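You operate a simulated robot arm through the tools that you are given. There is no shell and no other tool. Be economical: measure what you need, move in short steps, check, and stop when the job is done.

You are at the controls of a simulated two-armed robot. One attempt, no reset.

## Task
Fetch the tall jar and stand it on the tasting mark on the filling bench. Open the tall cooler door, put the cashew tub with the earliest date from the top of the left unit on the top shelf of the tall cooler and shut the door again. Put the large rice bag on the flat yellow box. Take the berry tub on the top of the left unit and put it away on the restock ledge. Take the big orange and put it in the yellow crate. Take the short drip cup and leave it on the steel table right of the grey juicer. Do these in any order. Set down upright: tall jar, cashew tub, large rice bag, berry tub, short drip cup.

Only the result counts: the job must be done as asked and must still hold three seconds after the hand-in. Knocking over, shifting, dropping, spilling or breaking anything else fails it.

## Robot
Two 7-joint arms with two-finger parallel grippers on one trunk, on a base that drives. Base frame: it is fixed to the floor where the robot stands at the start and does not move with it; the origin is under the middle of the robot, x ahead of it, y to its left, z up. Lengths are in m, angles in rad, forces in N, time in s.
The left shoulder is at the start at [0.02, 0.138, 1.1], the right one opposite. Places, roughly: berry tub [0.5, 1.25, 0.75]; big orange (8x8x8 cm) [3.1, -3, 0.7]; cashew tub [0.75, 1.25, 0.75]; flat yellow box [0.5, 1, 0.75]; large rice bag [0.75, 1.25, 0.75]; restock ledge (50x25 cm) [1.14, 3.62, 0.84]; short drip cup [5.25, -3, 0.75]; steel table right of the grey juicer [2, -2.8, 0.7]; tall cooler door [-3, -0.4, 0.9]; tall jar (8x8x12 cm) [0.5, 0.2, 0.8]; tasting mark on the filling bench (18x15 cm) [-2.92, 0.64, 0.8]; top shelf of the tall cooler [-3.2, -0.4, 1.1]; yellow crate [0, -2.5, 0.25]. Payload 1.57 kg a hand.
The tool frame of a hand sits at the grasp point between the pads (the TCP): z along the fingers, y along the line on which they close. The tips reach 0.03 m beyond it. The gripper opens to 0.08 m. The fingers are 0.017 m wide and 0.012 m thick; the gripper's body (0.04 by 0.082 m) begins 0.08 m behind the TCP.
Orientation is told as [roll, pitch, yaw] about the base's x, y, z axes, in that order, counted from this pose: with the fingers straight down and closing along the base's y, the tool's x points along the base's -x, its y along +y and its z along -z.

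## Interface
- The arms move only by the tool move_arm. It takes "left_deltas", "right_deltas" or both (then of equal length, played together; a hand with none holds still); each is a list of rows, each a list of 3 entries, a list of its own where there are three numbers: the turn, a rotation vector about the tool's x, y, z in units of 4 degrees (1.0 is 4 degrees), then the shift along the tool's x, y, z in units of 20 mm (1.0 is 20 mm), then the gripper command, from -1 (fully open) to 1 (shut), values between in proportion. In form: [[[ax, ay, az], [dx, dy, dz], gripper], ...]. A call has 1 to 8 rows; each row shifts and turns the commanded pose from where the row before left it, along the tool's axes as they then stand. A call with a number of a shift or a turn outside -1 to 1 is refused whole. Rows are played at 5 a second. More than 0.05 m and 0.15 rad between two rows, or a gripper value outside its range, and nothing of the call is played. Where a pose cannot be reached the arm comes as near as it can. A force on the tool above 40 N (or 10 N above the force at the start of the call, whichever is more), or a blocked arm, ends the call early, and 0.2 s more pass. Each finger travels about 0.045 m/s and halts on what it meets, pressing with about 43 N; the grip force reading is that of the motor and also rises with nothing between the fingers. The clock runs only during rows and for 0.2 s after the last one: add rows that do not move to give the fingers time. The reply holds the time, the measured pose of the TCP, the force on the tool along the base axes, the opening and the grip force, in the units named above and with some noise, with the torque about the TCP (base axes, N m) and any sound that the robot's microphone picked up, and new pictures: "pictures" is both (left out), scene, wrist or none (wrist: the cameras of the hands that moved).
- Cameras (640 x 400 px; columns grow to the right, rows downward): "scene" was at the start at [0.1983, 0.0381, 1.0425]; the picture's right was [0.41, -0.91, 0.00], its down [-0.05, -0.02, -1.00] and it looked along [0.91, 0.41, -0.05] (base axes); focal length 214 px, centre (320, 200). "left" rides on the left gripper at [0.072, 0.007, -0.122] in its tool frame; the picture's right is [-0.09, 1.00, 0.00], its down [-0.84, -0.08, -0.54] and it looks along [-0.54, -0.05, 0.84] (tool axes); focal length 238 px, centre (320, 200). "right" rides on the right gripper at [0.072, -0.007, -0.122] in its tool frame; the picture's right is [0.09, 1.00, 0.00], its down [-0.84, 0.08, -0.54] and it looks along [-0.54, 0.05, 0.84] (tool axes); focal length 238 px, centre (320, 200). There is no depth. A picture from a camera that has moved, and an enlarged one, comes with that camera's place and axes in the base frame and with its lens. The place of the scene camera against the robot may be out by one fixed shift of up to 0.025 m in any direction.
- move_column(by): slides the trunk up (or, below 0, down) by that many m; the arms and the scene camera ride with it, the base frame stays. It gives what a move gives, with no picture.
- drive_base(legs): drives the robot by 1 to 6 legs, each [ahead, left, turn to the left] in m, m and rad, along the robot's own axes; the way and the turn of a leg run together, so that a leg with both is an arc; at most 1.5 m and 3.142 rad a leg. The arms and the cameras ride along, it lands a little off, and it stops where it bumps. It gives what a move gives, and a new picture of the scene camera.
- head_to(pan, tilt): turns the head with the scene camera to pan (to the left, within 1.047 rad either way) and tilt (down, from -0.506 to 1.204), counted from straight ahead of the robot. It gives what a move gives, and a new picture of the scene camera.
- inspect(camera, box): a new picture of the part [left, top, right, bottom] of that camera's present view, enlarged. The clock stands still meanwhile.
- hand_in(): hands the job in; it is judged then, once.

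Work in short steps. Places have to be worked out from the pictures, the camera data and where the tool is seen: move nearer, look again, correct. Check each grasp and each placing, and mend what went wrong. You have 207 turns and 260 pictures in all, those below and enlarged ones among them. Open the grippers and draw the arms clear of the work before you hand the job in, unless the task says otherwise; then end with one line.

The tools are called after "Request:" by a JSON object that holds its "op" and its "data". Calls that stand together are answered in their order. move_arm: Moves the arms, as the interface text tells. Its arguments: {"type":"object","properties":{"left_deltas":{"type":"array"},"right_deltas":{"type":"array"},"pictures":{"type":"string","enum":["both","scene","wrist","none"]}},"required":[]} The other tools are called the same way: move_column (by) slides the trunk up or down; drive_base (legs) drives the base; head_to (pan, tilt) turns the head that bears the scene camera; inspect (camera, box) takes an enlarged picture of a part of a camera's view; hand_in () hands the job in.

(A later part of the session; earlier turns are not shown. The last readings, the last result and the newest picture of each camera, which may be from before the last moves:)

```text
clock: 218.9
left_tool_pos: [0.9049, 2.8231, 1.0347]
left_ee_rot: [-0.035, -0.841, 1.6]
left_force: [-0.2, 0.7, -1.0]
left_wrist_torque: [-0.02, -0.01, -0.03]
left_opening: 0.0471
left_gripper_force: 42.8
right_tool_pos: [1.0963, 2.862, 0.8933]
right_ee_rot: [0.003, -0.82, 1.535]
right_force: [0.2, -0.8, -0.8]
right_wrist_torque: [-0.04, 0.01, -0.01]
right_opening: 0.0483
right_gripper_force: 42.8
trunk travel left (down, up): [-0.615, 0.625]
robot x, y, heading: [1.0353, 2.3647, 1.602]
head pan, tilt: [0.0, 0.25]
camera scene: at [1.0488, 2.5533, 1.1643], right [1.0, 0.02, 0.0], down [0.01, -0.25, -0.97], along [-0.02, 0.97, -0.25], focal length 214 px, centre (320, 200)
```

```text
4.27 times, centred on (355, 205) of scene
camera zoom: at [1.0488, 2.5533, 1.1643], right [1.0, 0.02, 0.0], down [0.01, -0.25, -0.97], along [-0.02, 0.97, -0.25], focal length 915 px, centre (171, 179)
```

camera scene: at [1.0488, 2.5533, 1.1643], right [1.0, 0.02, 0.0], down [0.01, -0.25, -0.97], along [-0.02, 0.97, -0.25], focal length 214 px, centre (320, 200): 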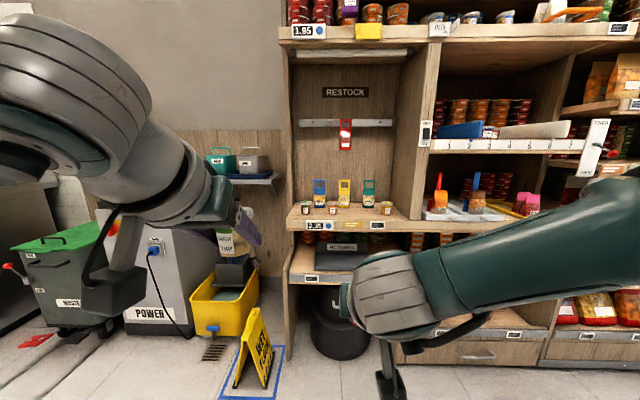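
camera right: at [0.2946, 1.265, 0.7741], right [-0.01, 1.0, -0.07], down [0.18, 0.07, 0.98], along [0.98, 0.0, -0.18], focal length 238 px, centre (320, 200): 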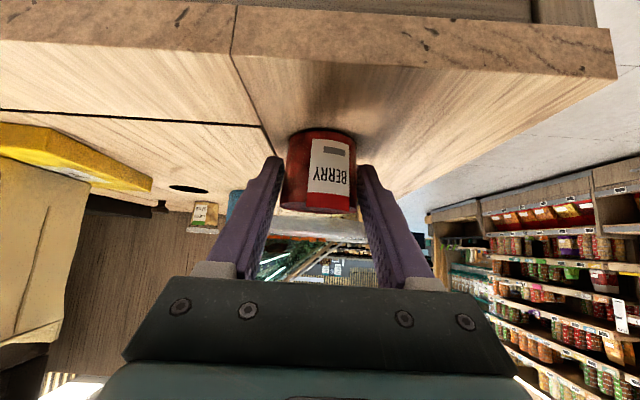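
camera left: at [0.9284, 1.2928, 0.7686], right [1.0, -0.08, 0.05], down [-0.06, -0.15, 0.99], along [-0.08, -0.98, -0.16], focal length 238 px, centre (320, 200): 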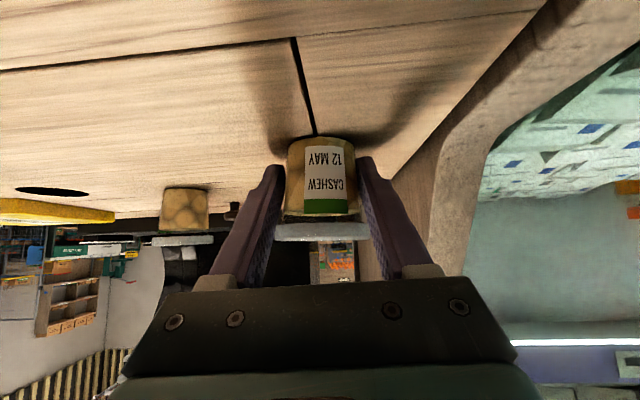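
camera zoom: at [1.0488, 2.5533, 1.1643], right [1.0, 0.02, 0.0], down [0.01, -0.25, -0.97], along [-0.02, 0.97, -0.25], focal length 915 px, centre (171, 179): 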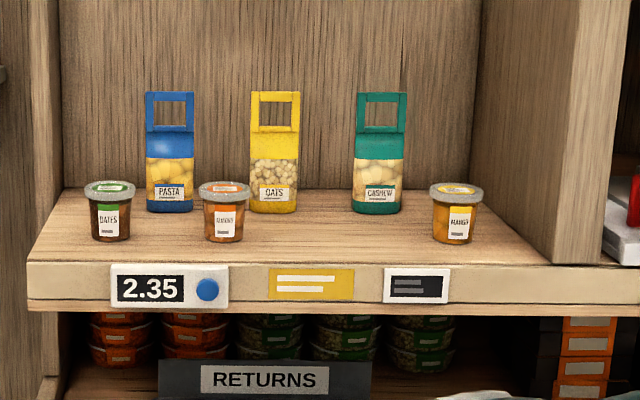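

Free spot on the ledge: about [1.217, 3.555], between the apricot and mango tubs. I raise 5 cm and drive up.

Request:
{"op": "move_column", "data": {"by": 0.05}}

Request:
{"op": "drive_base", "data": {"legs": [[0.58, -0.085, -0.03]]}}

Request:
{"op": "inspect", "data": {"camera": "right", "box": [0, 0, 640, 400]}}

```text
clock: 219.8
left_tool_pos: [0.9047, 2.8229, 1.0847]
left_ee_rot: [-0.035, -0.839, 1.6]
left_force: [0.9, -1.0, -1.4]
left_wrist_torque: [-0.02, -0.02, 0.03]
left_opening: 0.0468
left_gripper_force: 43.2
right_tool_pos: [1.0967, 2.8605, 0.942]
right_ee_rot: [0.0, -0.82, 1.535]
right_force: [0.4, -0.1, -0.4]
right_wrist_torque: [0.0, -0.03, 0.02]
right_opening: 0.0484
right_gripper_force: 43.1
trunk travel left (down, up): [-0.665, 0.575]
robot x, y, heading: [1.0379, 2.3577, 1.602]
head pan, tilt: [0.0, 0.25]
```

```text
clock: 223.1
left_tool_pos: [0.9971, 3.4087, 1.0848]
left_ee_rot: [-0.033, -0.84, 1.57]
left_force: [-0.5, -0.1, -1.6]
left_wrist_torque: [0.02, 0.03, -0.02]
left_opening: 0.0471
left_gripper_force: 43.3
right_tool_pos: [1.1899, 3.44, 0.9435]
right_ee_rot: [0.003, -0.819, 1.503]
right_force: [0.2, 1.0, -0.8]
right_wrist_torque: [-0.01, 0.0, 0.02]
right_opening: 0.0484
right_gripper_force: 42.5
trunk travel left (down, up): [-0.665, 0.575]
robot x, y, heading: [1.1134, 2.9423, 1.569]
head pan, tilt: [0.0, 0.25]
camera scene: at [1.1341, 3.1352, 1.2143], right [1.0, 0.0, 0.0], down [0.0, -0.25, -0.97], along [0.0, 0.97, -0.25], focal length 214 px, centre (320, 200)
```

scene: 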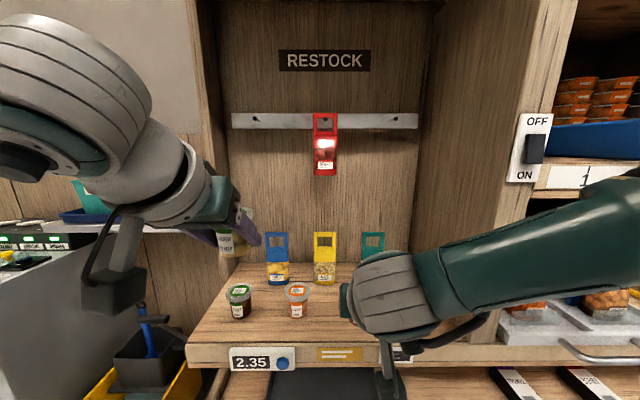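

```text
1.00 times, centred on (320, 200) of right (not enlarged: the box is as wide or as high as the picture)
camera zoom: at [1.1886, 3.3021, 0.9739], right [-1.0, 0.0, -0.07], down [-0.06, 0.18, 0.98], along [0.01, 0.98, -0.18], focal length 238 px, centre (320, 200)
```

zoom: 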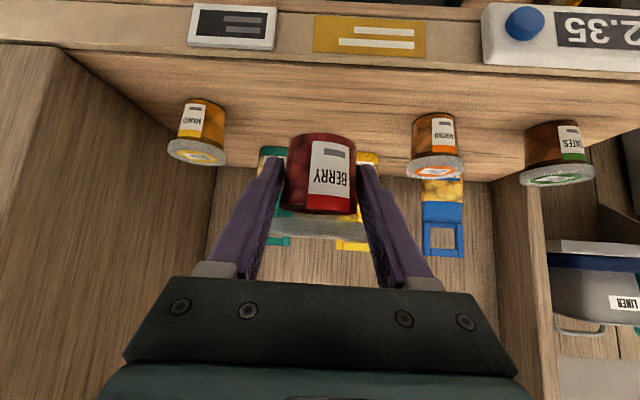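

The gap centre is about x = 1.20; ledge front at y≈3.455. I drive 9 cm ahead and 1 cm right, then lower.

Request:
{"op": "drive_base", "data": {"legs": [[0.09, -0.012, 0]]}}

Request:
{"op": "move_column", "data": {"by": -0.055}}

Request:
{"op": "inspect", "data": {"camera": "right", "box": [0, 0, 640, 400]}}

```text
clock: 224.2
left_tool_pos: [1.0101, 3.5012, 1.085]
left_ee_rot: [-0.034, -0.839, 1.57]
left_force: [0.8, 0.1, -0.3]
left_wrist_torque: [-0.01, 0.02, -0.04]
left_opening: 0.047
left_gripper_force: 43.1
right_tool_pos: [1.2032, 3.532, 0.9435]
right_ee_rot: [0.003, -0.818, 1.504]
right_force: [0.1, 0.3, -1.2]
right_wrist_torque: [-0.03, 0.02, 0.01]
right_opening: 0.048
right_gripper_force: 43.4
trunk travel left (down, up): [-0.665, 0.575]
robot x, y, heading: [1.1306, 3.0321, 1.566]
head pan, tilt: [0.0, 0.25]
camera scene: at [1.1465, 3.2266, 1.2143], right [1.0, -0.01, 0.0], down [0.0, -0.25, -0.97], along [0.01, 0.97, -0.25], focal length 214 px, centre (320, 200)
```

scene: 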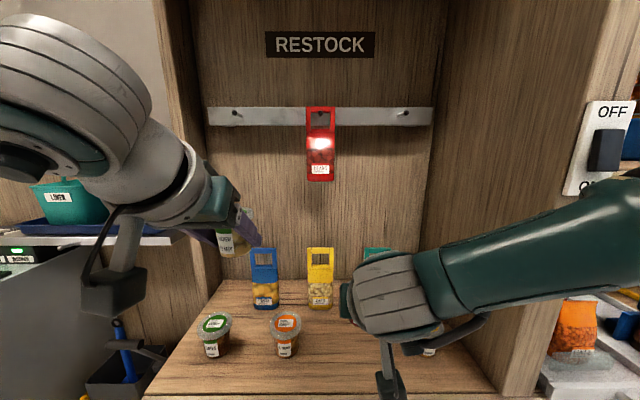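

```text
clock: 225.2
left_tool_pos: [1.0098, 3.4999, 1.0292]
left_ee_rot: [-0.035, -0.839, 1.569]
left_force: [0.2, -0.8, -0.6]
left_wrist_torque: [-0.04, -0.02, -0.03]
left_opening: 0.0471
left_gripper_force: 42.6
right_tool_pos: [1.2033, 3.532, 0.8889]
right_ee_rot: [0.004, -0.82, 1.504]
right_force: [0.6, -0.3, -0.6]
right_wrist_torque: [0.0, 0.01, -0.02]
right_opening: 0.0484
right_gripper_force: 43.1
trunk travel left (down, up): [-0.61, 0.63]
robot x, y, heading: [1.1317, 3.0295, 1.569]
head pan, tilt: [0.0, 0.25]
```

```text
1.00 times, centred on (320, 200) of right (not enlarged: the box is as wide or as high as the picture)
camera zoom: at [1.201, 3.3934, 0.9188], right [-1.0, 0.0, -0.07], down [-0.06, 0.18, 0.98], along [0.01, 0.98, -0.18], focal length 238 px, centre (320, 200)
```

zoom: 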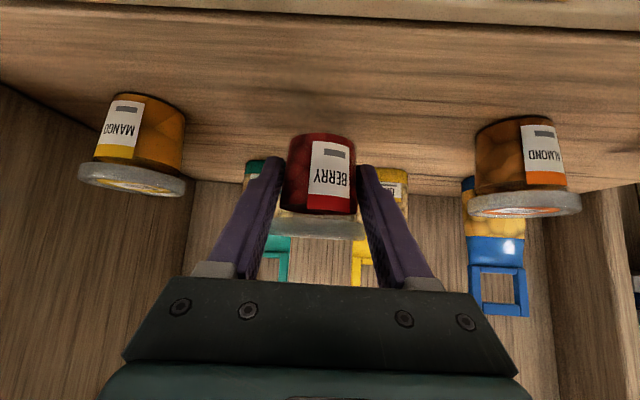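

Good spacing. I lower in small steps to contact.

Request:
{"op": "move_arm", "data": {"right_deltas": [[[0, 0, 0], [0.22, 0, 0.2], 1], [[0, 0, 0], [0.22, 0, 0.2], 1], [[0, 0, 0], [0, 0, 0], 1]], "pictures": "none"}}

Request:
{"op": "move_arm", "data": {"right_deltas": [[[0, 0, 0], [0.11, 0, 0.1], 1], [[0, 0, 0], [0, 0, 0], 1]], "pictures": "none"}}

```text
clock: 226.0
left_tool_pos: [1.0099, 3.501, 1.0299]
left_ee_rot: [-0.034, -0.84, 1.568]
left_force: [-0.4, -0.5, -0.3]
left_wrist_torque: [0.0, 0.0, 0.0]
left_opening: 0.0469
left_gripper_force: 43.2
right_tool_pos: [1.2035, 3.5329, 0.8761]
right_ee_rot: [0.004, -0.82, 1.506]
right_force: [0.5, -0.4, -1.8]
right_wrist_torque: [0.0, 0.01, -0.01]
right_opening: 0.0483
right_gripper_force: 43.2
trunk travel left (down, up): [-0.61, 0.63]
robot x, y, heading: [1.1269, 3.0306, 1.566]
head pan, tilt: [0.0, 0.25]
```

```text
clock: 226.6
left_tool_pos: [1.009, 3.501, 1.0302]
left_ee_rot: [-0.035, -0.84, 1.568]
left_force: [0.9, -0.2, 0.1]
left_wrist_torque: [0.0, 0.02, -0.01]
left_opening: 0.0471
left_gripper_force: 43.1
right_tool_pos: [1.2025, 3.5319, 0.8714]
right_ee_rot: [0.002, -0.819, 1.504]
right_force: [0.3, -0.8, -0.4]
right_wrist_torque: [-0.01, -0.01, 0.0]
right_opening: 0.0482
right_gripper_force: 42.9
trunk travel left (down, up): [-0.61, 0.63]
robot x, y, heading: [1.1315, 3.0344, 1.567]
head pan, tilt: [0.0, 0.25]
```

No contact yet; continue down gently.

Request:
{"op": "move_arm", "data": {"right_deltas": [[[0, 0, 0], [0.11, 0, 0.1], 1], [[0, 0, 0], [0.11, 0, 0.1], 1], [[0, 0, 0], [0, 0, 0], 1]], "pictures": "wrist"}}

```text
clock: 227.4
left_tool_pos: [1.0102, 3.5004, 1.0306]
left_ee_rot: [-0.035, -0.839, 1.568]
left_force: [-0.6, -0.2, 0.2]
left_wrist_torque: [-0.05, -0.01, 0.02]
left_opening: 0.0471
left_gripper_force: 43.2
right_tool_pos: [1.2015, 3.5315, 0.8663]
right_ee_rot: [0.004, -0.817, 1.504]
right_force: [0.0, 0.6, -0.7]
right_wrist_torque: [-0.04, 0.0, -0.02]
right_opening: 0.0484
right_gripper_force: 43.4
trunk travel left (down, up): [-0.61, 0.63]
robot x, y, heading: [1.1343, 3.0329, 1.56]
head pan, tilt: [0.0, 0.25]
camera right: at [1.2004, 3.393, 0.8978], right [-1.0, 0.0, -0.07], down [-0.06, 0.18, 0.98], along [0.01, 0.98, -0.18], focal length 238 px, centre (320, 200)
```

right: 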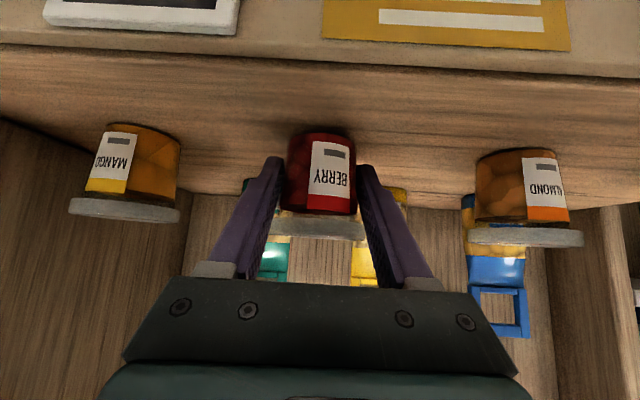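

Request:
{"op": "move_arm", "data": {"right_deltas": [[[0, 0, 0], [0.11, 0, 0.1], 1], [[0, 0, 0], [0.11, 0, 0.1], 1], [[0, 0, 0], [0.11, 0, 0.1], 1], [[0, 0, 0], [0, 0, 0], 1]], "pictures": "none"}}

```text
clock: 228.4
left_tool_pos: [1.0103, 3.5021, 1.0309]
left_ee_rot: [-0.036, -0.84, 1.569]
left_force: [0.3, 0.6, -0.9]
left_wrist_torque: [0.0, 0.02, 0.02]
left_opening: 0.0472
left_gripper_force: 43.3
right_tool_pos: [1.203, 3.5351, 0.8614]
right_ee_rot: [0.001, -0.825, 1.505]
right_force: [-0.9, -6.2, 26.7]
right_wrist_torque: [0.19, 0.0, 0.07]
right_opening: 0.0483
right_gripper_force: 42.4
trunk travel left (down, up): [-0.61, 0.63]
robot x, y, heading: [1.1276, 3.0321, 1.568]
head pan, tilt: [0.0, 0.25]
```

Contact at 0.861. I ease up a touch, open, and draw straight back.

Request:
{"op": "move_arm", "data": {"right_deltas": [[[0, 0, 0], [-0.11, 0, -0.1], 1], [[0, 0, 0], [0, 0, 0], 0.3], [[0, 0, 0], [0, 0, 0], -0.6], [[0, 0, 0], [0, 0, 0], -0.6], [[0, 0, 0], [0.3, 0, -0.33], -0.6], [[0, 0, 0], [0.68, 0, -0.73], -0.6], [[0, 0, 0], [0.68, 0, -0.73], -0.6], [[0, 0, 0], [0.68, 0, -0.73], -0.6]], "pictures": "wrist"}}

```text
clock: 230.2
left_tool_pos: [1.0101, 3.4999, 1.0285]
left_ee_rot: [-0.035, -0.84, 1.57]
left_force: [0.4, -0.3, -1.3]
left_wrist_torque: [-0.02, 0.0, -0.01]
left_opening: 0.0469
left_gripper_force: 43.1
right_tool_pos: [1.2003, 3.4647, 0.8617]
right_ee_rot: [0.004, -0.82, 1.503]
right_force: [0.0, -0.4, 1.2]
right_wrist_torque: [-0.01, -0.01, 0.02]
right_opening: 0.064
right_gripper_force: 0.0
trunk travel left (down, up): [-0.61, 0.63]
robot x, y, heading: [1.1322, 3.0295, 1.57]
head pan, tilt: [0.0, 0.25]
camera right: at [1.1977, 3.325, 0.8926], right [-1.0, 0.0, -0.07], down [-0.06, 0.18, 0.98], along [0.01, 0.98, -0.18], focal length 238 px, centre (320, 200)
```

right: 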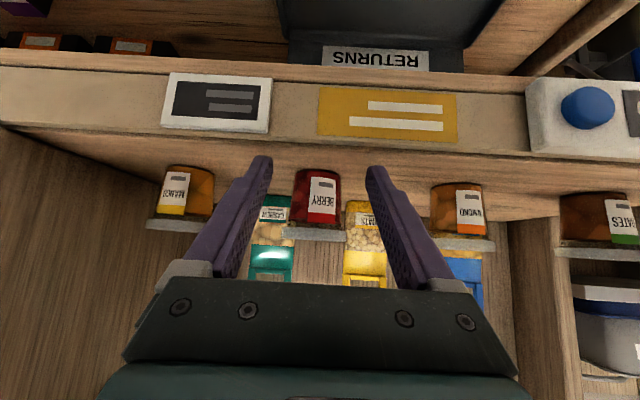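

Berry tub stands on the ledge. I back out and drive to the cooler with the cashew tub.

Request:
{"op": "drive_base", "data": {"legs": [[-0.6, 0, 0], [0, 0, 1.571], [1.4, 0, 0], [0.7, 1.3, 0], [0.7, 1.3, 0]]}}

Request:
{"op": "head_to", "data": {"pan": 0.3, "tilt": 0.1}}

```text
clock: 257.6
left_tool_pos: [-2.0924, -0.2876, 1.0291]
left_ee_rot: [-0.033, -0.839, -3.111]
left_force: [-0.3, -1.2, -1.3]
left_wrist_torque: [-0.06, -0.03, -0.03]
left_opening: 0.0469
left_gripper_force: 43.2
right_tool_pos: [-2.0624, -0.0974, 0.8618]
right_ee_rot: [0.002, -0.818, 3.106]
right_force: [-0.5, -0.5, 0.3]
right_wrist_torque: [0.0, 0.01, 0.03]
right_opening: 0.0641
right_gripper_force: 0.1
trunk travel left (down, up): [-0.61, 0.63]
robot x, y, heading: [-1.6289, -0.1505, -3.115]
head pan, tilt: [0.0, 0.25]
camera scene: at [-1.8071, -0.1574, 1.1593], right [-0.03, 1.0, 0.0], down [0.25, 0.01, -0.97], along [-0.97, -0.03, -0.25], focal length 214 px, centre (320, 200)
```

scene: 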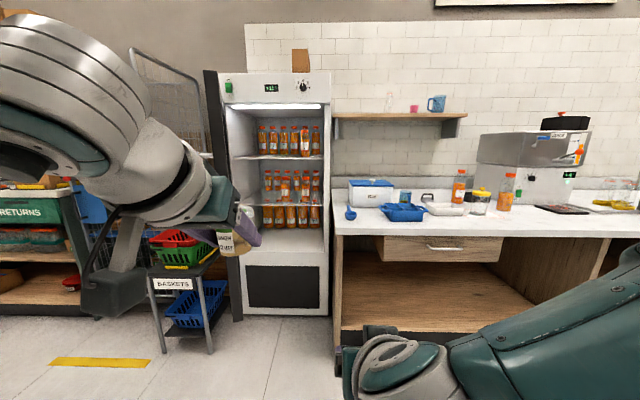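

```text
clock: 258.4
left_tool_pos: [-2.0919, -0.2881, 1.0305]
left_ee_rot: [-0.035, -0.84, -3.109]
left_force: [-0.6, 0.0, -1.0]
left_wrist_torque: [-0.04, -0.04, -0.02]
left_opening: 0.0469
left_gripper_force: 43.0
right_tool_pos: [-2.0627, -0.0971, 0.8618]
right_ee_rot: [0.003, -0.819, 3.106]
right_force: [0.2, 0.1, 0.2]
right_wrist_torque: [-0.01, -0.02, 0.0]
right_opening: 0.0639
right_gripper_force: 0.0
trunk travel left (down, up): [-0.61, 0.63]
robot x, y, heading: [-1.6319, -0.155, -3.111]
head pan, tilt: [0.3, 0.099]
camera scene: at [-1.8009, -0.1843, 1.1732], right [-0.32, 0.95, 0.0], down [0.09, 0.03, -0.99], along [-0.94, -0.32, -0.1], focal length 214 px, centre (320, 200)
```

scene: 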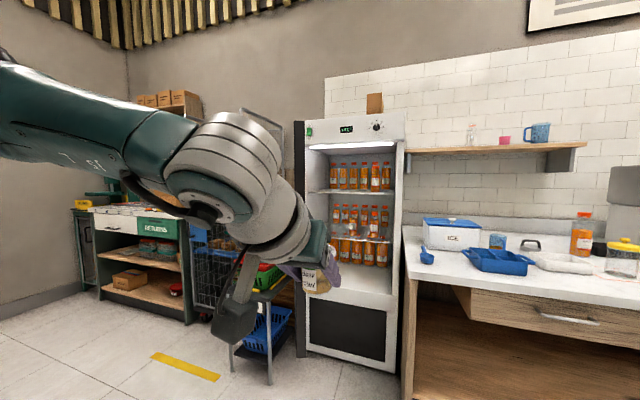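

The door has drifted to about fully open, good. I zoom in on the top shelf for a free spot.

Request:
{"op": "inspect", "data": {"camera": "scene", "box": [295, 130, 415, 210]}}

```text
5.00 times, centred on (355, 170) of scene
camera zoom: at [-1.8009, -0.1843, 1.1732], right [-0.32, 0.95, 0.0], down [0.09, 0.03, -0.99], along [-0.94, -0.32, -0.1], focal length 1072 px, centre (145, 350)
```

zoom: 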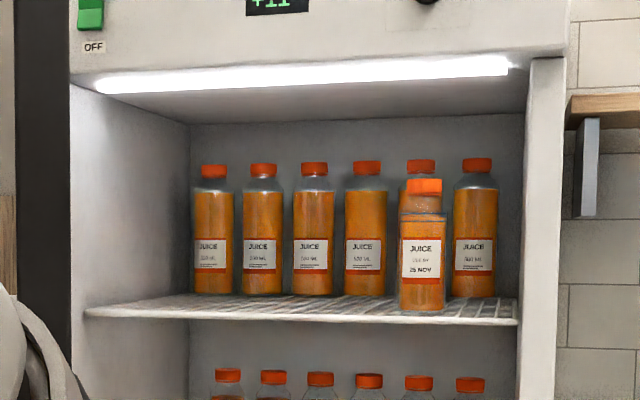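

Shelf top is at about z = 1.08, front edge near x = -3.02, free in front from y ≈ -0.33 to -0.6 (one bottle at y≈-0.28). I raise the column, pull the right hand back, and drive up slightly to the right.

Request:
{"op": "move_column", "data": {"by": 0.12}}

Request:
{"op": "move_arm", "data": {"right_deltas": [[[0, 0, 0], [0, 0, -1], -0.6], [[0, 0, 0], [0, 0, -1], -0.6], [[0, 0, 0], [0, 0, -1], -0.6], [[0, 0, 0], [0, 0, -1], -0.6], [[0, 0, 0], [0, 0, -1], -0.6]], "pictures": "none"}}

Request:
{"op": "drive_base", "data": {"legs": [[0.72, 0.065, -0.03]]}}

```text
clock: 259.9
left_tool_pos: [-2.0927, -0.2874, 1.1502]
left_ee_rot: [-0.035, -0.839, -3.111]
left_force: [0.3, -0.9, -1.3]
left_wrist_torque: [0.03, -0.02, -0.02]
left_opening: 0.0466
left_gripper_force: 42.9
right_tool_pos: [-2.0633, -0.0962, 0.9812]
right_ee_rot: [0.002, -0.818, 3.106]
right_force: [-0.3, 0.4, -0.6]
right_wrist_torque: [-0.01, 0.02, 0.02]
right_opening: 0.064
right_gripper_force: 0.2
trunk travel left (down, up): [-0.73, 0.51]
robot x, y, heading: [-1.6274, -0.1534, -3.113]
head pan, tilt: [0.3, 0.099]
```

```text
clock: 261.1
left_tool_pos: [-2.092, -0.2875, 1.1494]
left_ee_rot: [-0.035, -0.839, -3.111]
left_force: [-1.0, -1.1, 0.4]
left_wrist_torque: [0.0, -0.04, 0.01]
left_opening: 0.0464
left_gripper_force: 43.7
right_tool_pos: [-1.9905, -0.099, 1.0502]
right_ee_rot: [0.002, -0.82, 3.107]
right_force: [0.6, -0.3, 0.3]
right_wrist_torque: [0.01, -0.04, 0.0]
right_opening: 0.0638
right_gripper_force: 0.0
trunk travel left (down, up): [-0.73, 0.51]
robot x, y, heading: [-1.6288, -0.155, -3.115]
head pan, tilt: [0.3, 0.099]
```

```text
clock: 264.2
left_tool_pos: [-2.6414, -0.323, 1.1526]
left_ee_rot: [-0.062, -0.843, 3.141]
left_force: [1.2, 1.0, -0.9]
left_wrist_torque: [-0.01, -0.01, 0.02]
left_opening: 0.0466
left_gripper_force: 42.4
right_tool_pos: [-2.5413, -0.1482, 1.0451]
right_ee_rot: [-0.005, -0.807, 3.102]
right_force: [0.2, -0.3, 1.3]
right_wrist_torque: [0.03, -0.03, -0.01]
right_opening: 0.0638
right_gripper_force: 0.1
trunk travel left (down, up): [-0.73, 0.51]
robot x, y, heading: [-2.1873, -0.2103, -3.127]
head pan, tilt: [0.3, 0.099]
stopped in leg 1: the robot was blocked; the commanded pose is now the measured one
camera scene: at [-2.3546, -0.238, 1.2903], right [-0.31, 0.95, 0.0], down [0.11, 0.04, -0.99], along [-0.94, -0.31, -0.11], focal length 214 px, centre (320, 200)
```

scene: 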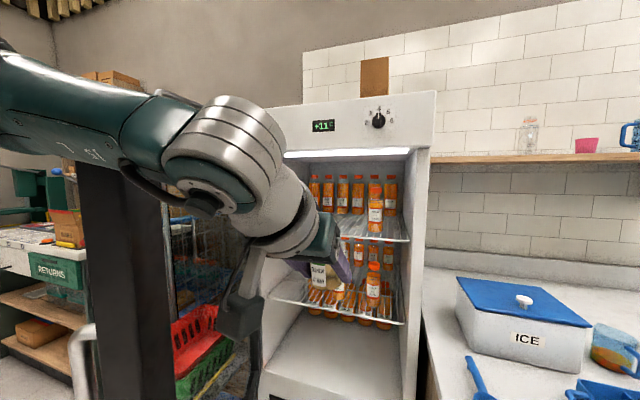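

My left forearm met the door edge: the door is still at about 67°. I back off, come in further right, and will nudge the door wider with the forearm while moving left.

Request:
{"op": "drive_base", "data": {"legs": [[-0.2, 0, -0.015], [0, -0.3, 0], [0.35, 0, 0]]}}

Request:
{"op": "head_to", "data": {"pan": 0.7, "tilt": 0.2}}

```text
clock: 269.3
left_tool_pos: [-2.8097, -0.0188, 1.1606]
left_ee_rot: [-0.054, -0.858, 3.124]
left_force: [0.8, -1.0, -1.9]
left_wrist_torque: [-0.03, -0.01, 0.01]
left_opening: 0.0469
left_gripper_force: 43.2
right_tool_pos: [-2.7051, 0.1543, 1.0493]
right_ee_rot: [0.0, -0.817, 3.078]
right_force: [0.0, -0.8, 0.6]
right_wrist_torque: [-0.01, 0.02, 0.0]
right_opening: 0.0641
right_gripper_force: 0.1
trunk travel left (down, up): [-0.73, 0.51]
robot x, y, heading: [-2.3448, 0.0905, 3.134]
head pan, tilt: [0.3, 0.099]
camera scene: at [-2.5183, 0.0632, 1.2933], right [-0.29, 0.96, 0.0], down [0.1, 0.03, -0.99], along [-0.95, -0.29, -0.1], focal length 214 px, centre (320, 200)
```

scene: 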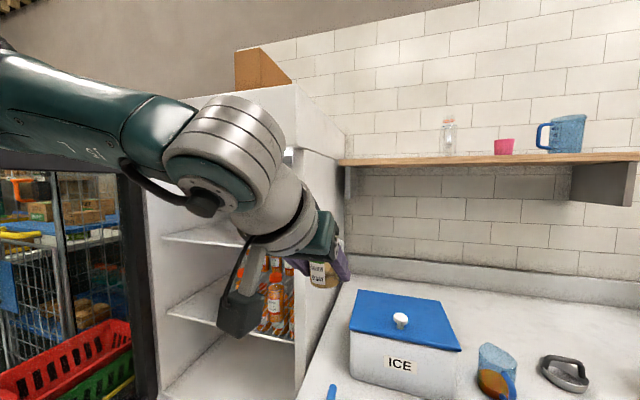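

```text
clock: 270.2
left_tool_pos: [-2.8109, -0.0186, 1.1611]
left_ee_rot: [-0.054, -0.859, 3.123]
left_force: [-0.4, 0.7, -1.1]
left_wrist_torque: [0.03, -0.03, 0.01]
left_opening: 0.0467
left_gripper_force: 43.3
right_tool_pos: [-2.7045, 0.1548, 1.0506]
right_ee_rot: [0.003, -0.819, 3.075]
right_force: [0.1, -0.3, 0.4]
right_wrist_torque: [0.01, -0.02, 0.0]
right_opening: 0.064
right_gripper_force: 0.0
trunk travel left (down, up): [-0.73, 0.51]
robot x, y, heading: [-2.3455, 0.0852, 3.14]
head pan, tilt: [0.7, 0.201]
camera scene: at [-2.5018, 0.0304, 1.2839], right [-0.64, 0.77, 0.0], down [0.15, 0.13, -0.98], along [-0.75, -0.63, -0.2], focal length 214 px, centre (320, 200)
```

scene: 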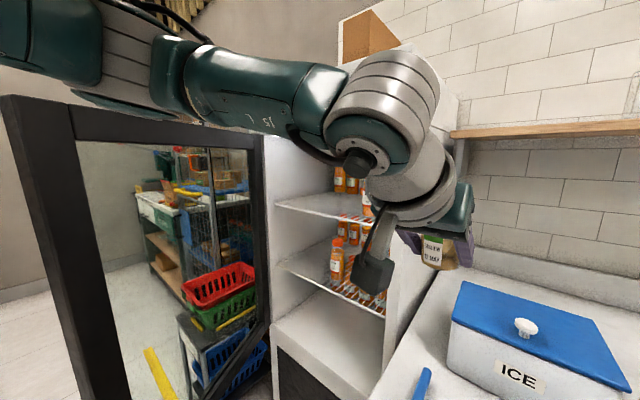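

The elbow is near the door's edge height. I move left in a modest step so the forearm nudges the door open.

Request:
{"op": "drive_base", "data": {"legs": [[0, 0.2, 0]]}}

```text
clock: 271.8
left_tool_pos: [-2.813, -0.221, 1.1604]
left_ee_rot: [-0.053, -0.859, 3.121]
left_force: [-0.1, 0.3, -0.9]
left_wrist_torque: [-0.03, 0.0, 0.04]
left_opening: 0.0466
left_gripper_force: 43.1
right_tool_pos: [-2.7057, -0.0484, 1.0514]
right_ee_rot: [0.001, -0.819, 3.074]
right_force: [-0.4, 0.7, -0.2]
right_wrist_torque: [-0.02, -0.02, 0.03]
right_opening: 0.064
right_gripper_force: 0.0
trunk travel left (down, up): [-0.73, 0.51]
robot x, y, heading: [-2.3464, -0.1148, 3.138]
head pan, tilt: [0.7, 0.201]
camera scene: at [-2.5029, -0.1731, 1.2839], right [-0.64, 0.77, 0.0], down [0.15, 0.13, -0.98], along [-0.75, -0.63, -0.2], focal length 214 px, centre (320, 200)
```

scene: 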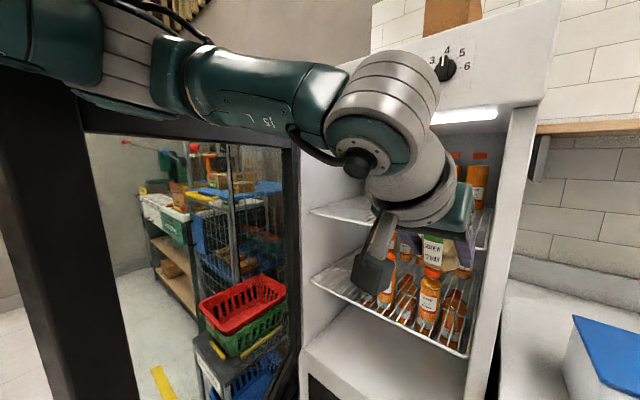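

No resistance so far. I continue left another 12 cm.

Request:
{"op": "drive_base", "data": {"legs": [[0, 0.12, 0]]}}

```text
clock: 273.1
left_tool_pos: [-2.8129, -0.3395, 1.1604]
left_ee_rot: [-0.056, -0.858, 3.12]
left_force: [-0.4, 0.4, -0.5]
left_wrist_torque: [0.01, 0.0, 0.02]
left_opening: 0.0469
left_gripper_force: 43.0
right_tool_pos: [-2.7065, -0.1656, 1.0496]
right_ee_rot: [0.001, -0.818, 3.074]
right_force: [0.8, -0.1, -0.3]
right_wrist_torque: [-0.01, 0.01, -0.02]
right_opening: 0.0641
right_gripper_force: 0.0
trunk travel left (down, up): [-0.73, 0.51]
robot x, y, heading: [-2.3484, -0.2304, 3.137]
head pan, tilt: [0.7, 0.201]
camera scene: at [-2.5037, -0.2904, 1.2839], right [-0.64, 0.77, 0.0], down [0.15, 0.13, -0.98], along [-0.75, -0.63, -0.2], focal length 214 px, centre (320, 200)
```

scene: 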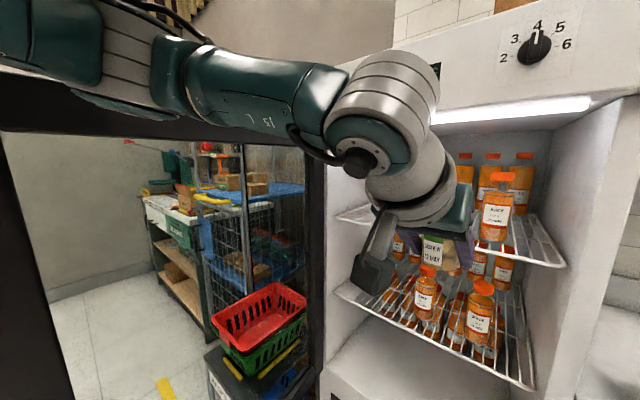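

I check the shelf with the left wrist camera.

Request:
{"op": "inspect", "data": {"camera": "left", "box": [0, 0, 640, 400]}}

Request:
{"op": "head_to", "data": {"pan": 0.3, "tilt": 0.3}}

```text
1.00 times, centred on (320, 200) of left (not enlarged: the box is as wide or as high as the picture)
camera zoom: at [-2.6738, -0.3539, 1.1857], right [-0.12, -0.99, 0.03], down [-0.13, 0.05, 0.99], along [-0.98, 0.12, -0.14], focal length 238 px, centre (320, 200)
```

zoom: 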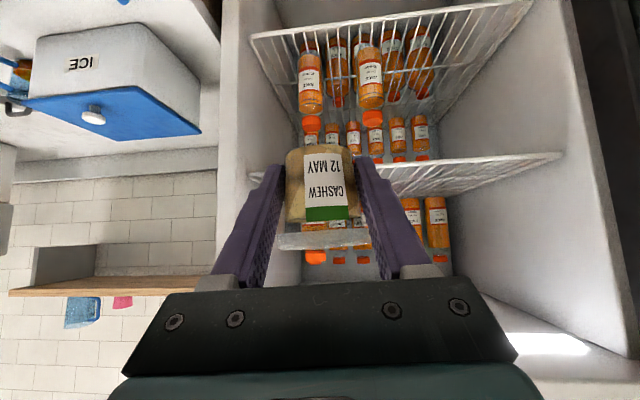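

```text
clock: 273.9
left_tool_pos: [-2.8128, -0.3379, 1.1604]
left_ee_rot: [-0.055, -0.859, 3.12]
left_force: [0.7, 0.0, 0.0]
left_wrist_torque: [0.03, 0.04, 0.01]
left_opening: 0.0464
left_gripper_force: 42.7
right_tool_pos: [-2.7062, -0.1661, 1.0498]
right_ee_rot: [0.001, -0.816, 3.075]
right_force: [-0.5, -0.5, 0.2]
right_wrist_torque: [-0.02, -0.01, 0.0]
right_opening: 0.0641
right_gripper_force: 0.0
trunk travel left (down, up): [-0.73, 0.51]
robot x, y, heading: [-2.3485, -0.2318, 3.131]
head pan, tilt: [0.3, 0.3]
camera scene: at [-2.5214, -0.2579, 1.2746], right [-0.29, 0.96, 0.0], down [0.28, 0.09, -0.96], along [-0.91, -0.28, -0.3], focal length 214 px, centre (320, 200)
```

scene: 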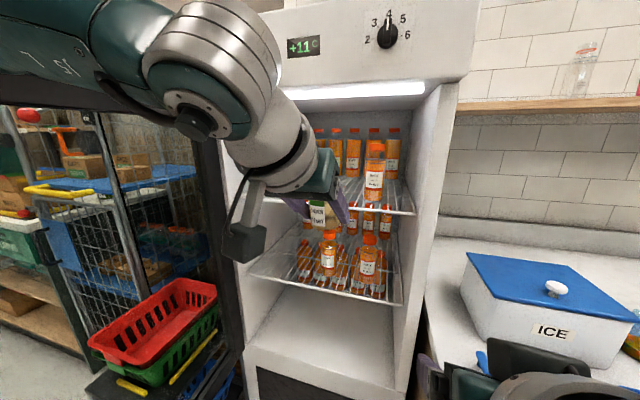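

The shelf front edge is at about x = -3.07, z = 1.08. Target for the tub: [-3.125, -0.40]. I drive ahead 15 cm, slightly left.

Request:
{"op": "drive_base", "data": {"legs": [[0.15, 0.055, 0]]}}

```text
clock: 275.3
left_tool_pos: [-2.9633, -0.3944, 1.1607]
left_ee_rot: [-0.054, -0.856, 3.12]
left_force: [-0.9, 0.3, -1.1]
left_wrist_torque: [0.0, -0.02, -0.02]
left_opening: 0.0465
left_gripper_force: 42.9
right_tool_pos: [-2.8563, -0.221, 1.0503]
right_ee_rot: [0.002, -0.818, 3.076]
right_force: [0.5, 0.5, 0.2]
right_wrist_torque: [-0.02, 0.04, 0.01]
right_opening: 0.064
right_gripper_force: 0.0
trunk travel left (down, up): [-0.73, 0.51]
robot x, y, heading: [-2.4979, -0.2843, 3.136]
head pan, tilt: [0.3, 0.3]
camera scene: at [-2.6709, -0.3127, 1.2746], right [-0.29, 0.96, 0.0], down [0.28, 0.09, -0.96], along [-0.91, -0.28, -0.3], focal length 214 px, centre (320, 200)
```

scene: 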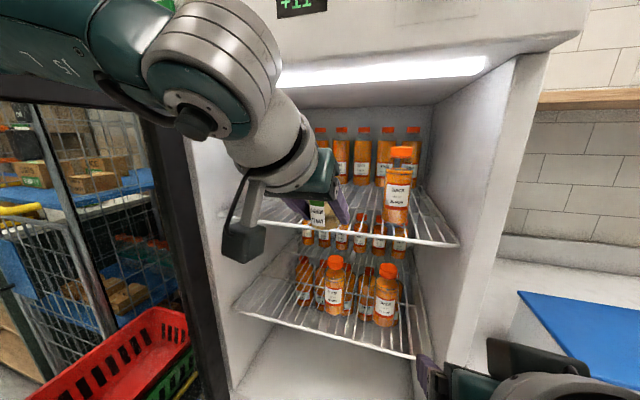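

No bump. Now the arm extends forward 15 cm at this height.

Request:
{"op": "move_arm", "data": {"left_deltas": [[[0, 0, 0], [-0.655, 0, 0.756], 1], [[0, 0, 0], [-0.655, 0, 0.756], 1], [[0, 0, 0], [-0.655, 0, 0.756], 1], [[0, 0, 0], [-0.655, 0, 0.756], 1], [[0, 0, 0], [-0.655, 0, 0.756], 1], [[0, 0, 0], [-0.655, 0, 0.756], 1], [[0, 0, 0], [-0.655, 0, 0.756], 1]]}}

```text
clock: 276.9
left_tool_pos: [-3.1019, -0.3855, 1.1594]
left_ee_rot: [-0.055, -0.857, 3.119]
left_force: [0.8, -0.7, -0.2]
left_wrist_torque: [-0.04, 0.0, 0.01]
left_opening: 0.0466
left_gripper_force: 43.2
right_tool_pos: [-2.856, -0.221, 1.0505]
right_ee_rot: [0.001, -0.818, 3.077]
right_force: [-0.6, -0.2, 0.1]
right_wrist_torque: [0.01, 0.02, -0.04]
right_opening: 0.0642
right_gripper_force: 0.0
trunk travel left (down, up): [-0.73, 0.51]
robot x, y, heading: [-2.4981, -0.2865, 3.14]
head pan, tilt: [0.3, 0.3]
camera scene: at [-2.6709, -0.3127, 1.2746], right [-0.29, 0.96, 0.0], down [0.28, 0.09, -0.96], along [-0.91, -0.28, -0.3], focal length 214 px, centre (320, 200)
camera left: at [-2.9634, -0.3996, 1.1848], right [-0.12, -0.99, 0.03], down [-0.13, 0.05, 0.99], along [-0.98, 0.12, -0.14], focal length 238 px, centre (320, 200)
```

scene: 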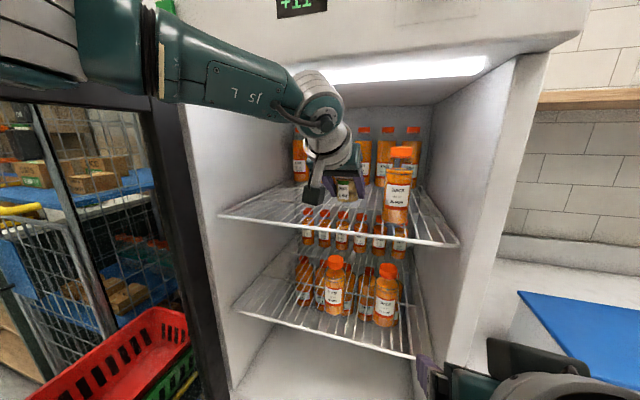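
left: 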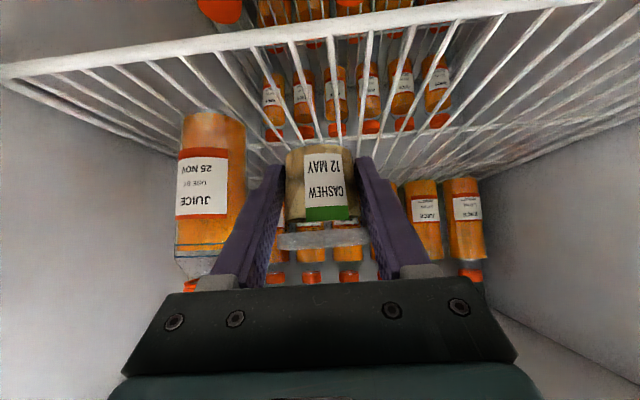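

Excellent view: clear spot between the front bottle and left wall. I shift 1.2 cm in and 1.2 cm left, then lower.

Request:
{"op": "move_arm", "data": {"left_deltas": [[[0, 0, 0], [-0.39, 0.6, 0.45], 1], [[0, 0, 0], [0.6, 0, 0.52], 1], [[0, 0, 0], [0.6, 0, 0.52], 1], [[0, 0, 0], [0.2, 0, 0.17], 1], [[0, 0, 0], [0, 0, 0], 1]], "pictures": "wrist"}}

```text
clock: 278.1
left_tool_pos: [-3.1142, -0.3944, 1.1227]
left_ee_rot: [-0.054, -0.858, 3.12]
left_force: [-0.4, 0.0, -0.7]
left_wrist_torque: [0.0, -0.01, 0.0]
left_opening: 0.0469
left_gripper_force: 42.9
right_tool_pos: [-2.8562, -0.2198, 1.0514]
right_ee_rot: [0.001, -0.818, 3.076]
right_force: [0.0, -0.1, -0.7]
right_wrist_torque: [0.02, -0.03, -0.01]
right_opening: 0.0639
right_gripper_force: 0.1
trunk travel left (down, up): [-0.73, 0.51]
robot x, y, heading: [-2.4976, -0.2909, 3.133]
head pan, tilt: [0.3, 0.3]
camera left: at [-2.9757, -0.4101, 1.1484], right [-0.12, -0.99, 0.03], down [-0.13, 0.05, 0.99], along [-0.98, 0.12, -0.14], focal length 238 px, centre (320, 200)
```

left: 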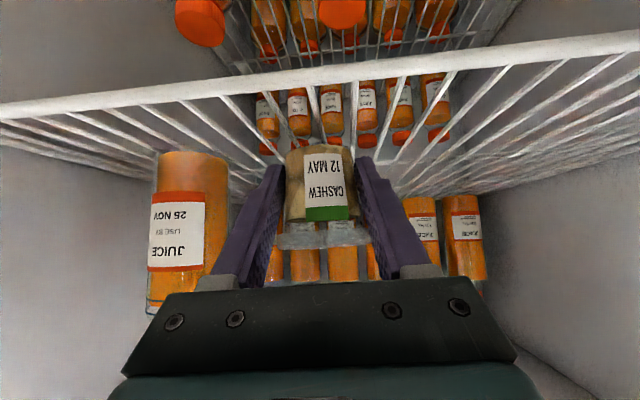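

Nearly down. I continue in 2.5 mm steps until contact.

Request:
{"op": "move_arm", "data": {"left_deltas": [[[0, 0, 0], [0.1, 0, 0.085], 1], [[0, 0, 0], [0.1, 0, 0.085], 1], [[0, 0, 0], [0.1, 0, 0.085], 1], [[0, 0, 0], [0, 0, 0], 1]], "pictures": "none"}}

Request:
{"op": "move_arm", "data": {"left_deltas": [[[0, 0, 0], [0.1, 0, 0.085], 1], [[0, 0, 0], [0.1, 0, 0.085], 1], [[0, 0, 0], [0, 0, 0], 1]], "pictures": "none"}}

```text
clock: 279.1
left_tool_pos: [-3.115, -0.3951, 1.1163]
left_ee_rot: [-0.054, -0.855, 3.121]
left_force: [-0.6, 1.0, -1.0]
left_wrist_torque: [0.0, -0.04, 0.02]
left_opening: 0.0465
left_gripper_force: 43.1
right_tool_pos: [-2.8556, -0.2212, 1.049]
right_ee_rot: [0.002, -0.819, 3.075]
right_force: [-0.2, 0.2, 0.0]
right_wrist_torque: [-0.02, -0.02, -0.03]
right_opening: 0.0638
right_gripper_force: 0.1
trunk travel left (down, up): [-0.73, 0.51]
robot x, y, heading: [-2.4995, -0.2867, 3.139]
head pan, tilt: [0.3, 0.3]
```

```text
clock: 279.9
left_tool_pos: [-3.1139, -0.3954, 1.1103]
left_ee_rot: [-0.053, -0.856, 3.122]
left_force: [-0.5, 0.0, -0.8]
left_wrist_torque: [0.0, 0.0, -0.01]
left_opening: 0.0466
left_gripper_force: 43.0
right_tool_pos: [-2.8559, -0.2209, 1.0501]
right_ee_rot: [0.001, -0.819, 3.077]
right_force: [0.8, 0.4, -0.7]
right_wrist_torque: [0.0, 0.0, -0.01]
right_opening: 0.064
right_gripper_force: 0.1
trunk travel left (down, up): [-0.73, 0.51]
robot x, y, heading: [-2.4967, -0.2855, 3.138]
head pan, tilt: [0.3, 0.3]
```

Request:
{"op": "move_arm", "data": {"left_deltas": [[[0, 0, 0], [0.1, 0, 0.085], 1], [[0, 0, 0], [0.1, 0, 0.085], 1], [[0, 0, 0], [0.1, 0, 0.085], 1], [[0, 0, 0], [0, 0, 0], 1]], "pictures": "wrist"}}

```text
clock: 280.9
left_tool_pos: [-3.1165, -0.3947, 1.1064]
left_ee_rot: [-0.056, -0.867, 3.12]
left_force: [12.4, 2.6, 31.6]
left_wrist_torque: [-0.51, -0.14, 0.2]
left_opening: 0.0464
left_gripper_force: 43.2
right_tool_pos: [-2.8577, -0.2208, 1.0517]
right_ee_rot: [0.001, -0.819, 3.074]
right_force: [-1.5, 0.4, 0.8]
right_wrist_torque: [0.05, 0.0, -0.01]
right_opening: 0.0641
right_gripper_force: 0.1
trunk travel left (down, up): [-0.73, 0.51]
robot x, y, heading: [-2.5003, -0.2887, 3.139]
head pan, tilt: [0.3, 0.3]
camera left: at [-2.9778, -0.409, 1.1305], right [-0.12, -0.99, 0.03], down [-0.13, 0.05, 0.99], along [-0.98, 0.12, -0.13], focal length 238 px, centre (320, 200)
```

left: 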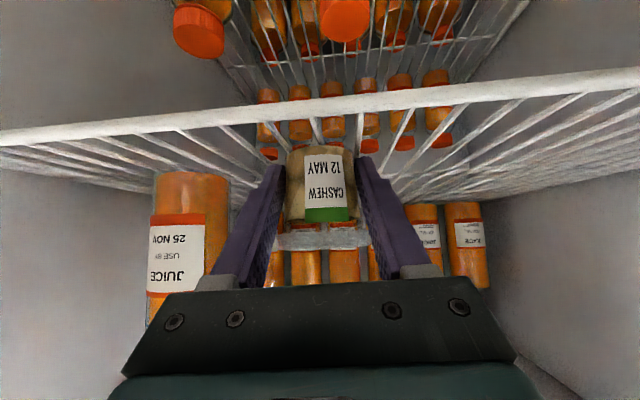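

Contact. I ease up 3 mm, open partly, and withdraw straight back.

Request:
{"op": "move_arm", "data": {"left_deltas": [[[0, 0, 0], [-0.13, 0, -0.1], 1], [[0, 0, 0], [0, 0, 0], 0.3], [[0, 0, 0], [0, 0, 0], -0.6], [[0, 0, 0], [0, 0, 0], -0.6], [[0, 0, 0], [0.3, 0, -0.36], -0.6], [[0, 0, 0], [0.65, 0, -0.76], -0.6], [[0, 0, 0], [0.65, 0, -0.76], -0.6], [[0, 0, 0], [0.65, 0, -0.76], -0.6]]}}

```text
clock: 282.7
left_tool_pos: [-3.0427, -0.3996, 1.1037]
left_ee_rot: [-0.055, -0.853, 3.123]
left_force: [0.3, -0.3, 0.6]
left_wrist_torque: [0.0, -0.02, 0.03]
left_opening: 0.0639
left_gripper_force: 0.0
right_tool_pos: [-2.8556, -0.2206, 1.0511]
right_ee_rot: [0.002, -0.818, 3.076]
right_force: [0.2, -0.3, 0.1]
right_wrist_torque: [-0.03, 0.0, 0.02]
right_opening: 0.0639
right_gripper_force: 0.1
trunk travel left (down, up): [-0.73, 0.51]
robot x, y, heading: [-2.4977, -0.283, 3.134]
head pan, tilt: [0.3, 0.3]
camera scene: at [-2.6706, -0.3127, 1.2744], right [-0.29, 0.96, 0.0], down [0.28, 0.09, -0.96], along [-0.91, -0.28, -0.3], focal length 214 px, centre (320, 200)
camera left: at [-2.905, -0.4139, 1.1301], right [-0.12, -0.99, 0.03], down [-0.14, 0.05, 0.99], along [-0.98, 0.11, -0.14], focal length 238 px, centre (320, 200)
```

scene: 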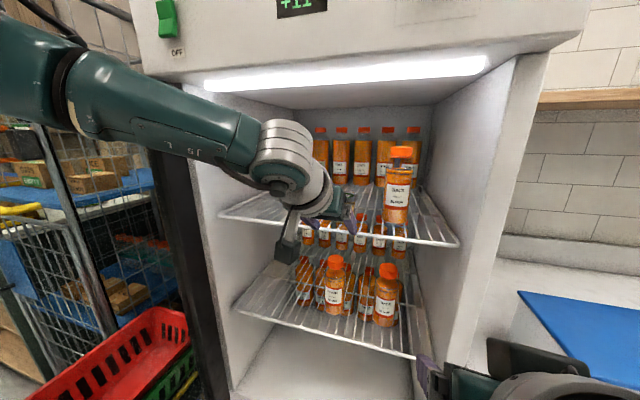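
left: 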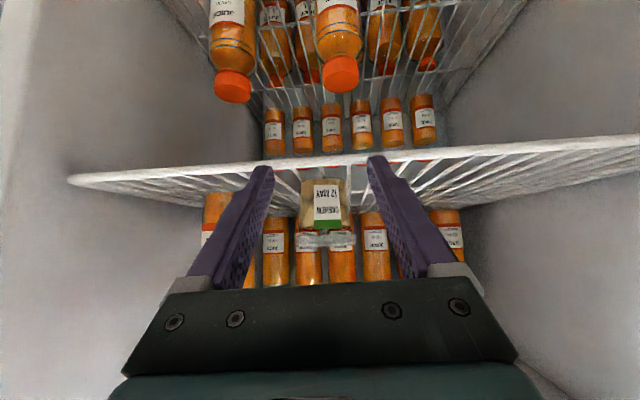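

The tub stands on the top shelf. I pull the left hand fully out and back the robot away, then move to the door's outer side.

Request:
{"op": "move_arm", "data": {"left_deltas": [[[0, 0, 0], [0.65, 0, -0.76], -0.6], [[0, 0, 0], [0.65, 0, -0.76], -0.6], [[0, 0, 0], [0.65, 0, -0.76], -0.6], [[0, 0, 0], [0.65, 0, -0.76], -0.6], [[0, 0, 0], [0.65, 0, -0.76], -0.6], [[0, 0, 0], [0.65, 0, -0.76], -0.6]], "pictures": "none"}}

Request:
{"op": "drive_base", "data": {"legs": [[-0.2, -0.1, 0], [-0.45, 0, 0]]}}

Request:
{"op": "head_to", "data": {"pan": 0.4, "tilt": 0.3}}

```text
clock: 284.1
left_tool_pos: [-2.9248, -0.4061, 1.1072]
left_ee_rot: [-0.054, -0.857, 3.121]
left_force: [-0.5, 0.5, 0.1]
left_wrist_torque: [-0.01, -0.02, 0.02]
left_opening: 0.0641
left_gripper_force: 0.2
right_tool_pos: [-2.8552, -0.2213, 1.0497]
right_ee_rot: [0.002, -0.819, 3.077]
right_force: [0.3, -0.9, 0.0]
right_wrist_torque: [-0.02, -0.03, -0.02]
right_opening: 0.064
right_gripper_force: 0.0
trunk travel left (down, up): [-0.73, 0.51]
robot x, y, heading: [-2.4975, -0.287, 3.137]
head pan, tilt: [0.3, 0.3]
```

```text
clock: 288.1
left_tool_pos: [-2.2799, -0.3098, 1.1066]
left_ee_rot: [-0.054, -0.858, 3.124]
left_force: [0.9, 1.0, -0.4]
left_wrist_torque: [-0.05, 0.04, 0.0]
left_opening: 0.064
left_gripper_force: 0.1
right_tool_pos: [-2.2125, -0.1229, 1.0491]
right_ee_rot: [0.003, -0.819, 3.077]
right_force: [-0.3, 0.1, 0.5]
right_wrist_torque: [0.0, 0.01, 0.01]
right_opening: 0.0641
right_gripper_force: 0.1
trunk travel left (down, up): [-0.73, 0.51]
robot x, y, heading: [-1.8506, -0.1904, 3.14]
head pan, tilt: [0.3, 0.3]
camera scene: at [-2.0271, -0.2152, 1.2746], right [-0.29, 0.96, 0.0], down [0.28, 0.09, -0.96], along [-0.91, -0.28, -0.3], focal length 214 px, centre (320, 200)
```

scene: 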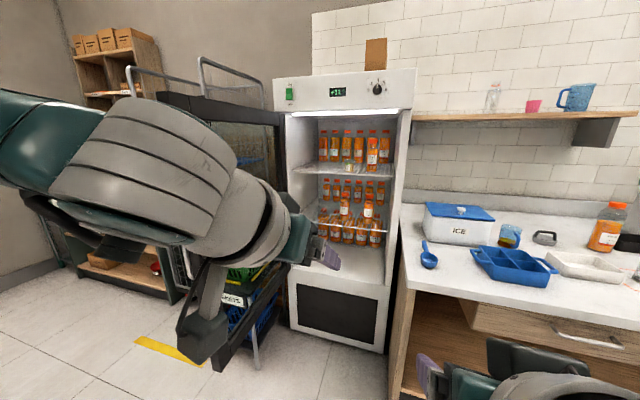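

```text
clock: 288.8
left_tool_pos: [-2.2791, -0.3099, 1.1072]
left_ee_rot: [-0.054, -0.859, 3.125]
left_force: [0.2, -0.3, 0.3]
left_wrist_torque: [0.0, -0.01, 0.02]
left_opening: 0.0641
left_gripper_force: 0.0
right_tool_pos: [-2.2122, -0.1227, 1.0508]
right_ee_rot: [0.003, -0.82, 3.079]
right_force: [0.0, 0.3, 0.1]
right_wrist_torque: [-0.01, 0.0, 0.01]
right_opening: 0.0639
right_gripper_force: 0.0
trunk travel left (down, up): [-0.73, 0.51]
robot x, y, heading: [-1.847, -0.1892, 3.137]
head pan, tilt: [0.4, 0.3]
camera scene: at [-2.0239, -0.2239, 1.2746], right [-0.39, 0.92, 0.0], down [0.27, 0.11, -0.96], along [-0.88, -0.37, -0.3], focal length 214 px, centre (320, 200)
```

scene: 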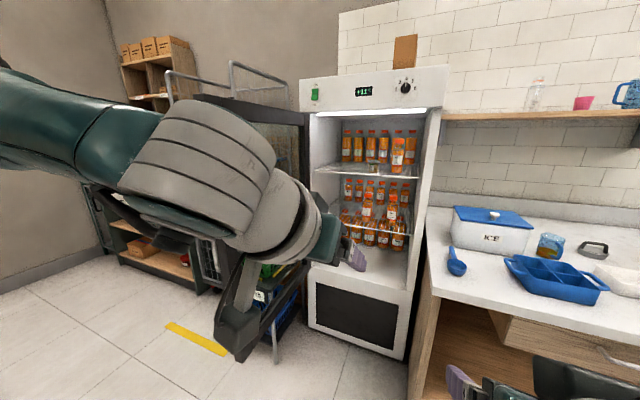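

The door stands at about 90°, clear of the basket stand. I close the left fingers and go round to the outer side to push it shut.

Request:
{"op": "move_arm", "data": {"left_deltas": [[[0, 0, 0], [0, 0, 0], 1], [[0, 0, 0], [0, 0, 0], 1], [[0, 0, 0], [0, 0, 0], 1], [[0, 0, 0], [0, 0, 0], 1]], "pictures": "none"}}

Request:
{"op": "drive_base", "data": {"legs": [[0, 0.96, 0], [0, 0, -1.237], [0.08, 0.25, 0]]}}

Request:
{"op": "head_to", "data": {"pan": 0.2, "tilt": 0.4}}

```text
clock: 289.8
left_tool_pos: [-2.2802, -0.31, 1.1072]
left_ee_rot: [-0.053, -0.859, 3.124]
left_force: [0.0, 0.3, -1.1]
left_wrist_torque: [-0.02, 0.02, 0.0]
left_opening: 0.0001
left_gripper_force: 13.1
right_tool_pos: [-2.2125, -0.124, 1.0512]
right_ee_rot: [0.001, -0.821, 3.079]
right_force: [0.1, -0.5, -0.3]
right_wrist_torque: [0.01, 0.0, 0.03]
right_opening: 0.064
right_gripper_force: 0.0
trunk travel left (down, up): [-0.73, 0.51]
robot x, y, heading: [-1.8489, -0.1866, 3.139]
head pan, tilt: [0.4, 0.3]
```

```text
clock: 299.4
left_tool_pos: [-2.3697, -0.7861, 1.1072]
left_ee_rot: [-0.054, -0.856, 1.894]
left_force: [0.0, -0.3, 0.5]
left_wrist_torque: [0.0, 0.03, 0.0]
left_opening: 0.0001
left_gripper_force: 21.1
right_tool_pos: [-2.1738, -0.7898, 1.0495]
right_ee_rot: [0.002, -0.818, 1.848]
right_force: [-0.6, 0.5, 0.0]
right_wrist_torque: [-0.03, -0.01, -0.02]
right_opening: 0.064
right_gripper_force: 0.2
trunk travel left (down, up): [-0.73, 0.51]
robot x, y, heading: [-2.1092, -1.1488, 1.911]
head pan, tilt: [0.4, 0.3]
camera scene: at [-2.1955, -0.9862, 1.2746], right [0.74, 0.67, 0.0], down [0.2, -0.22, -0.96], along [-0.64, 0.71, -0.3], focal length 214 px, centre (320, 200)
```

scene: 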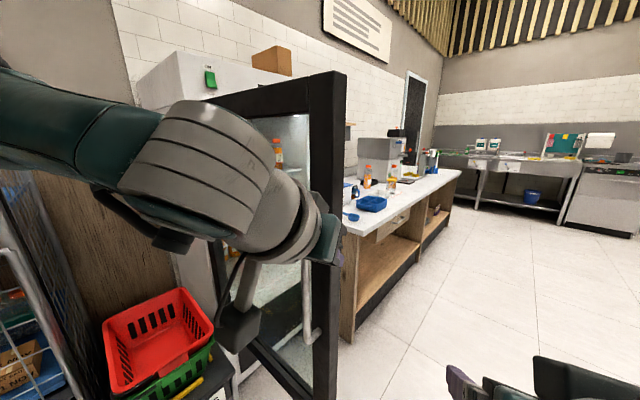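

```text
clock: 300.1
left_tool_pos: [-2.3715, -0.7884, 1.1071]
left_ee_rot: [-0.054, -0.856, 1.893]
left_force: [0.2, 0.1, 0.0]
left_wrist_torque: [-0.01, 0.05, 0.02]
left_opening: 0.0
left_gripper_force: 20.9
right_tool_pos: [-2.1744, -0.7899, 1.0502]
right_ee_rot: [0.0, -0.818, 1.85]
right_force: [-0.4, -0.2, -0.2]
right_wrist_torque: [-0.02, -0.04, -0.02]
right_opening: 0.0639
right_gripper_force: 0.0
trunk travel left (down, up): [-0.73, 0.51]
robot x, y, heading: [-2.114, -1.1482, 1.906]
head pan, tilt: [0.201, 0.4]
camera scene: at [-2.1803, -0.9758, 1.2654], right [0.86, 0.51, 0.0], down [0.2, -0.33, -0.92], along [-0.47, 0.79, -0.39], focal length 214 px, centre (320, 200)
```

scene: 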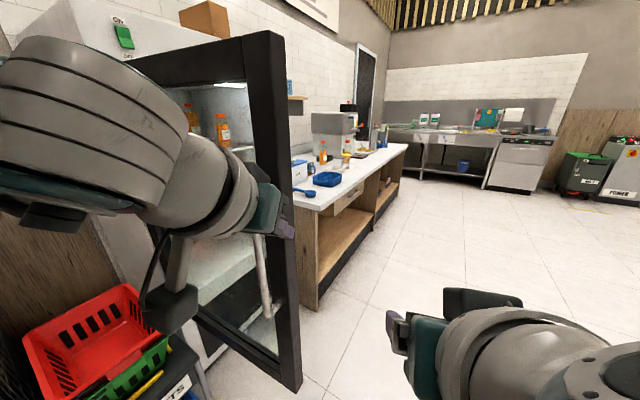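

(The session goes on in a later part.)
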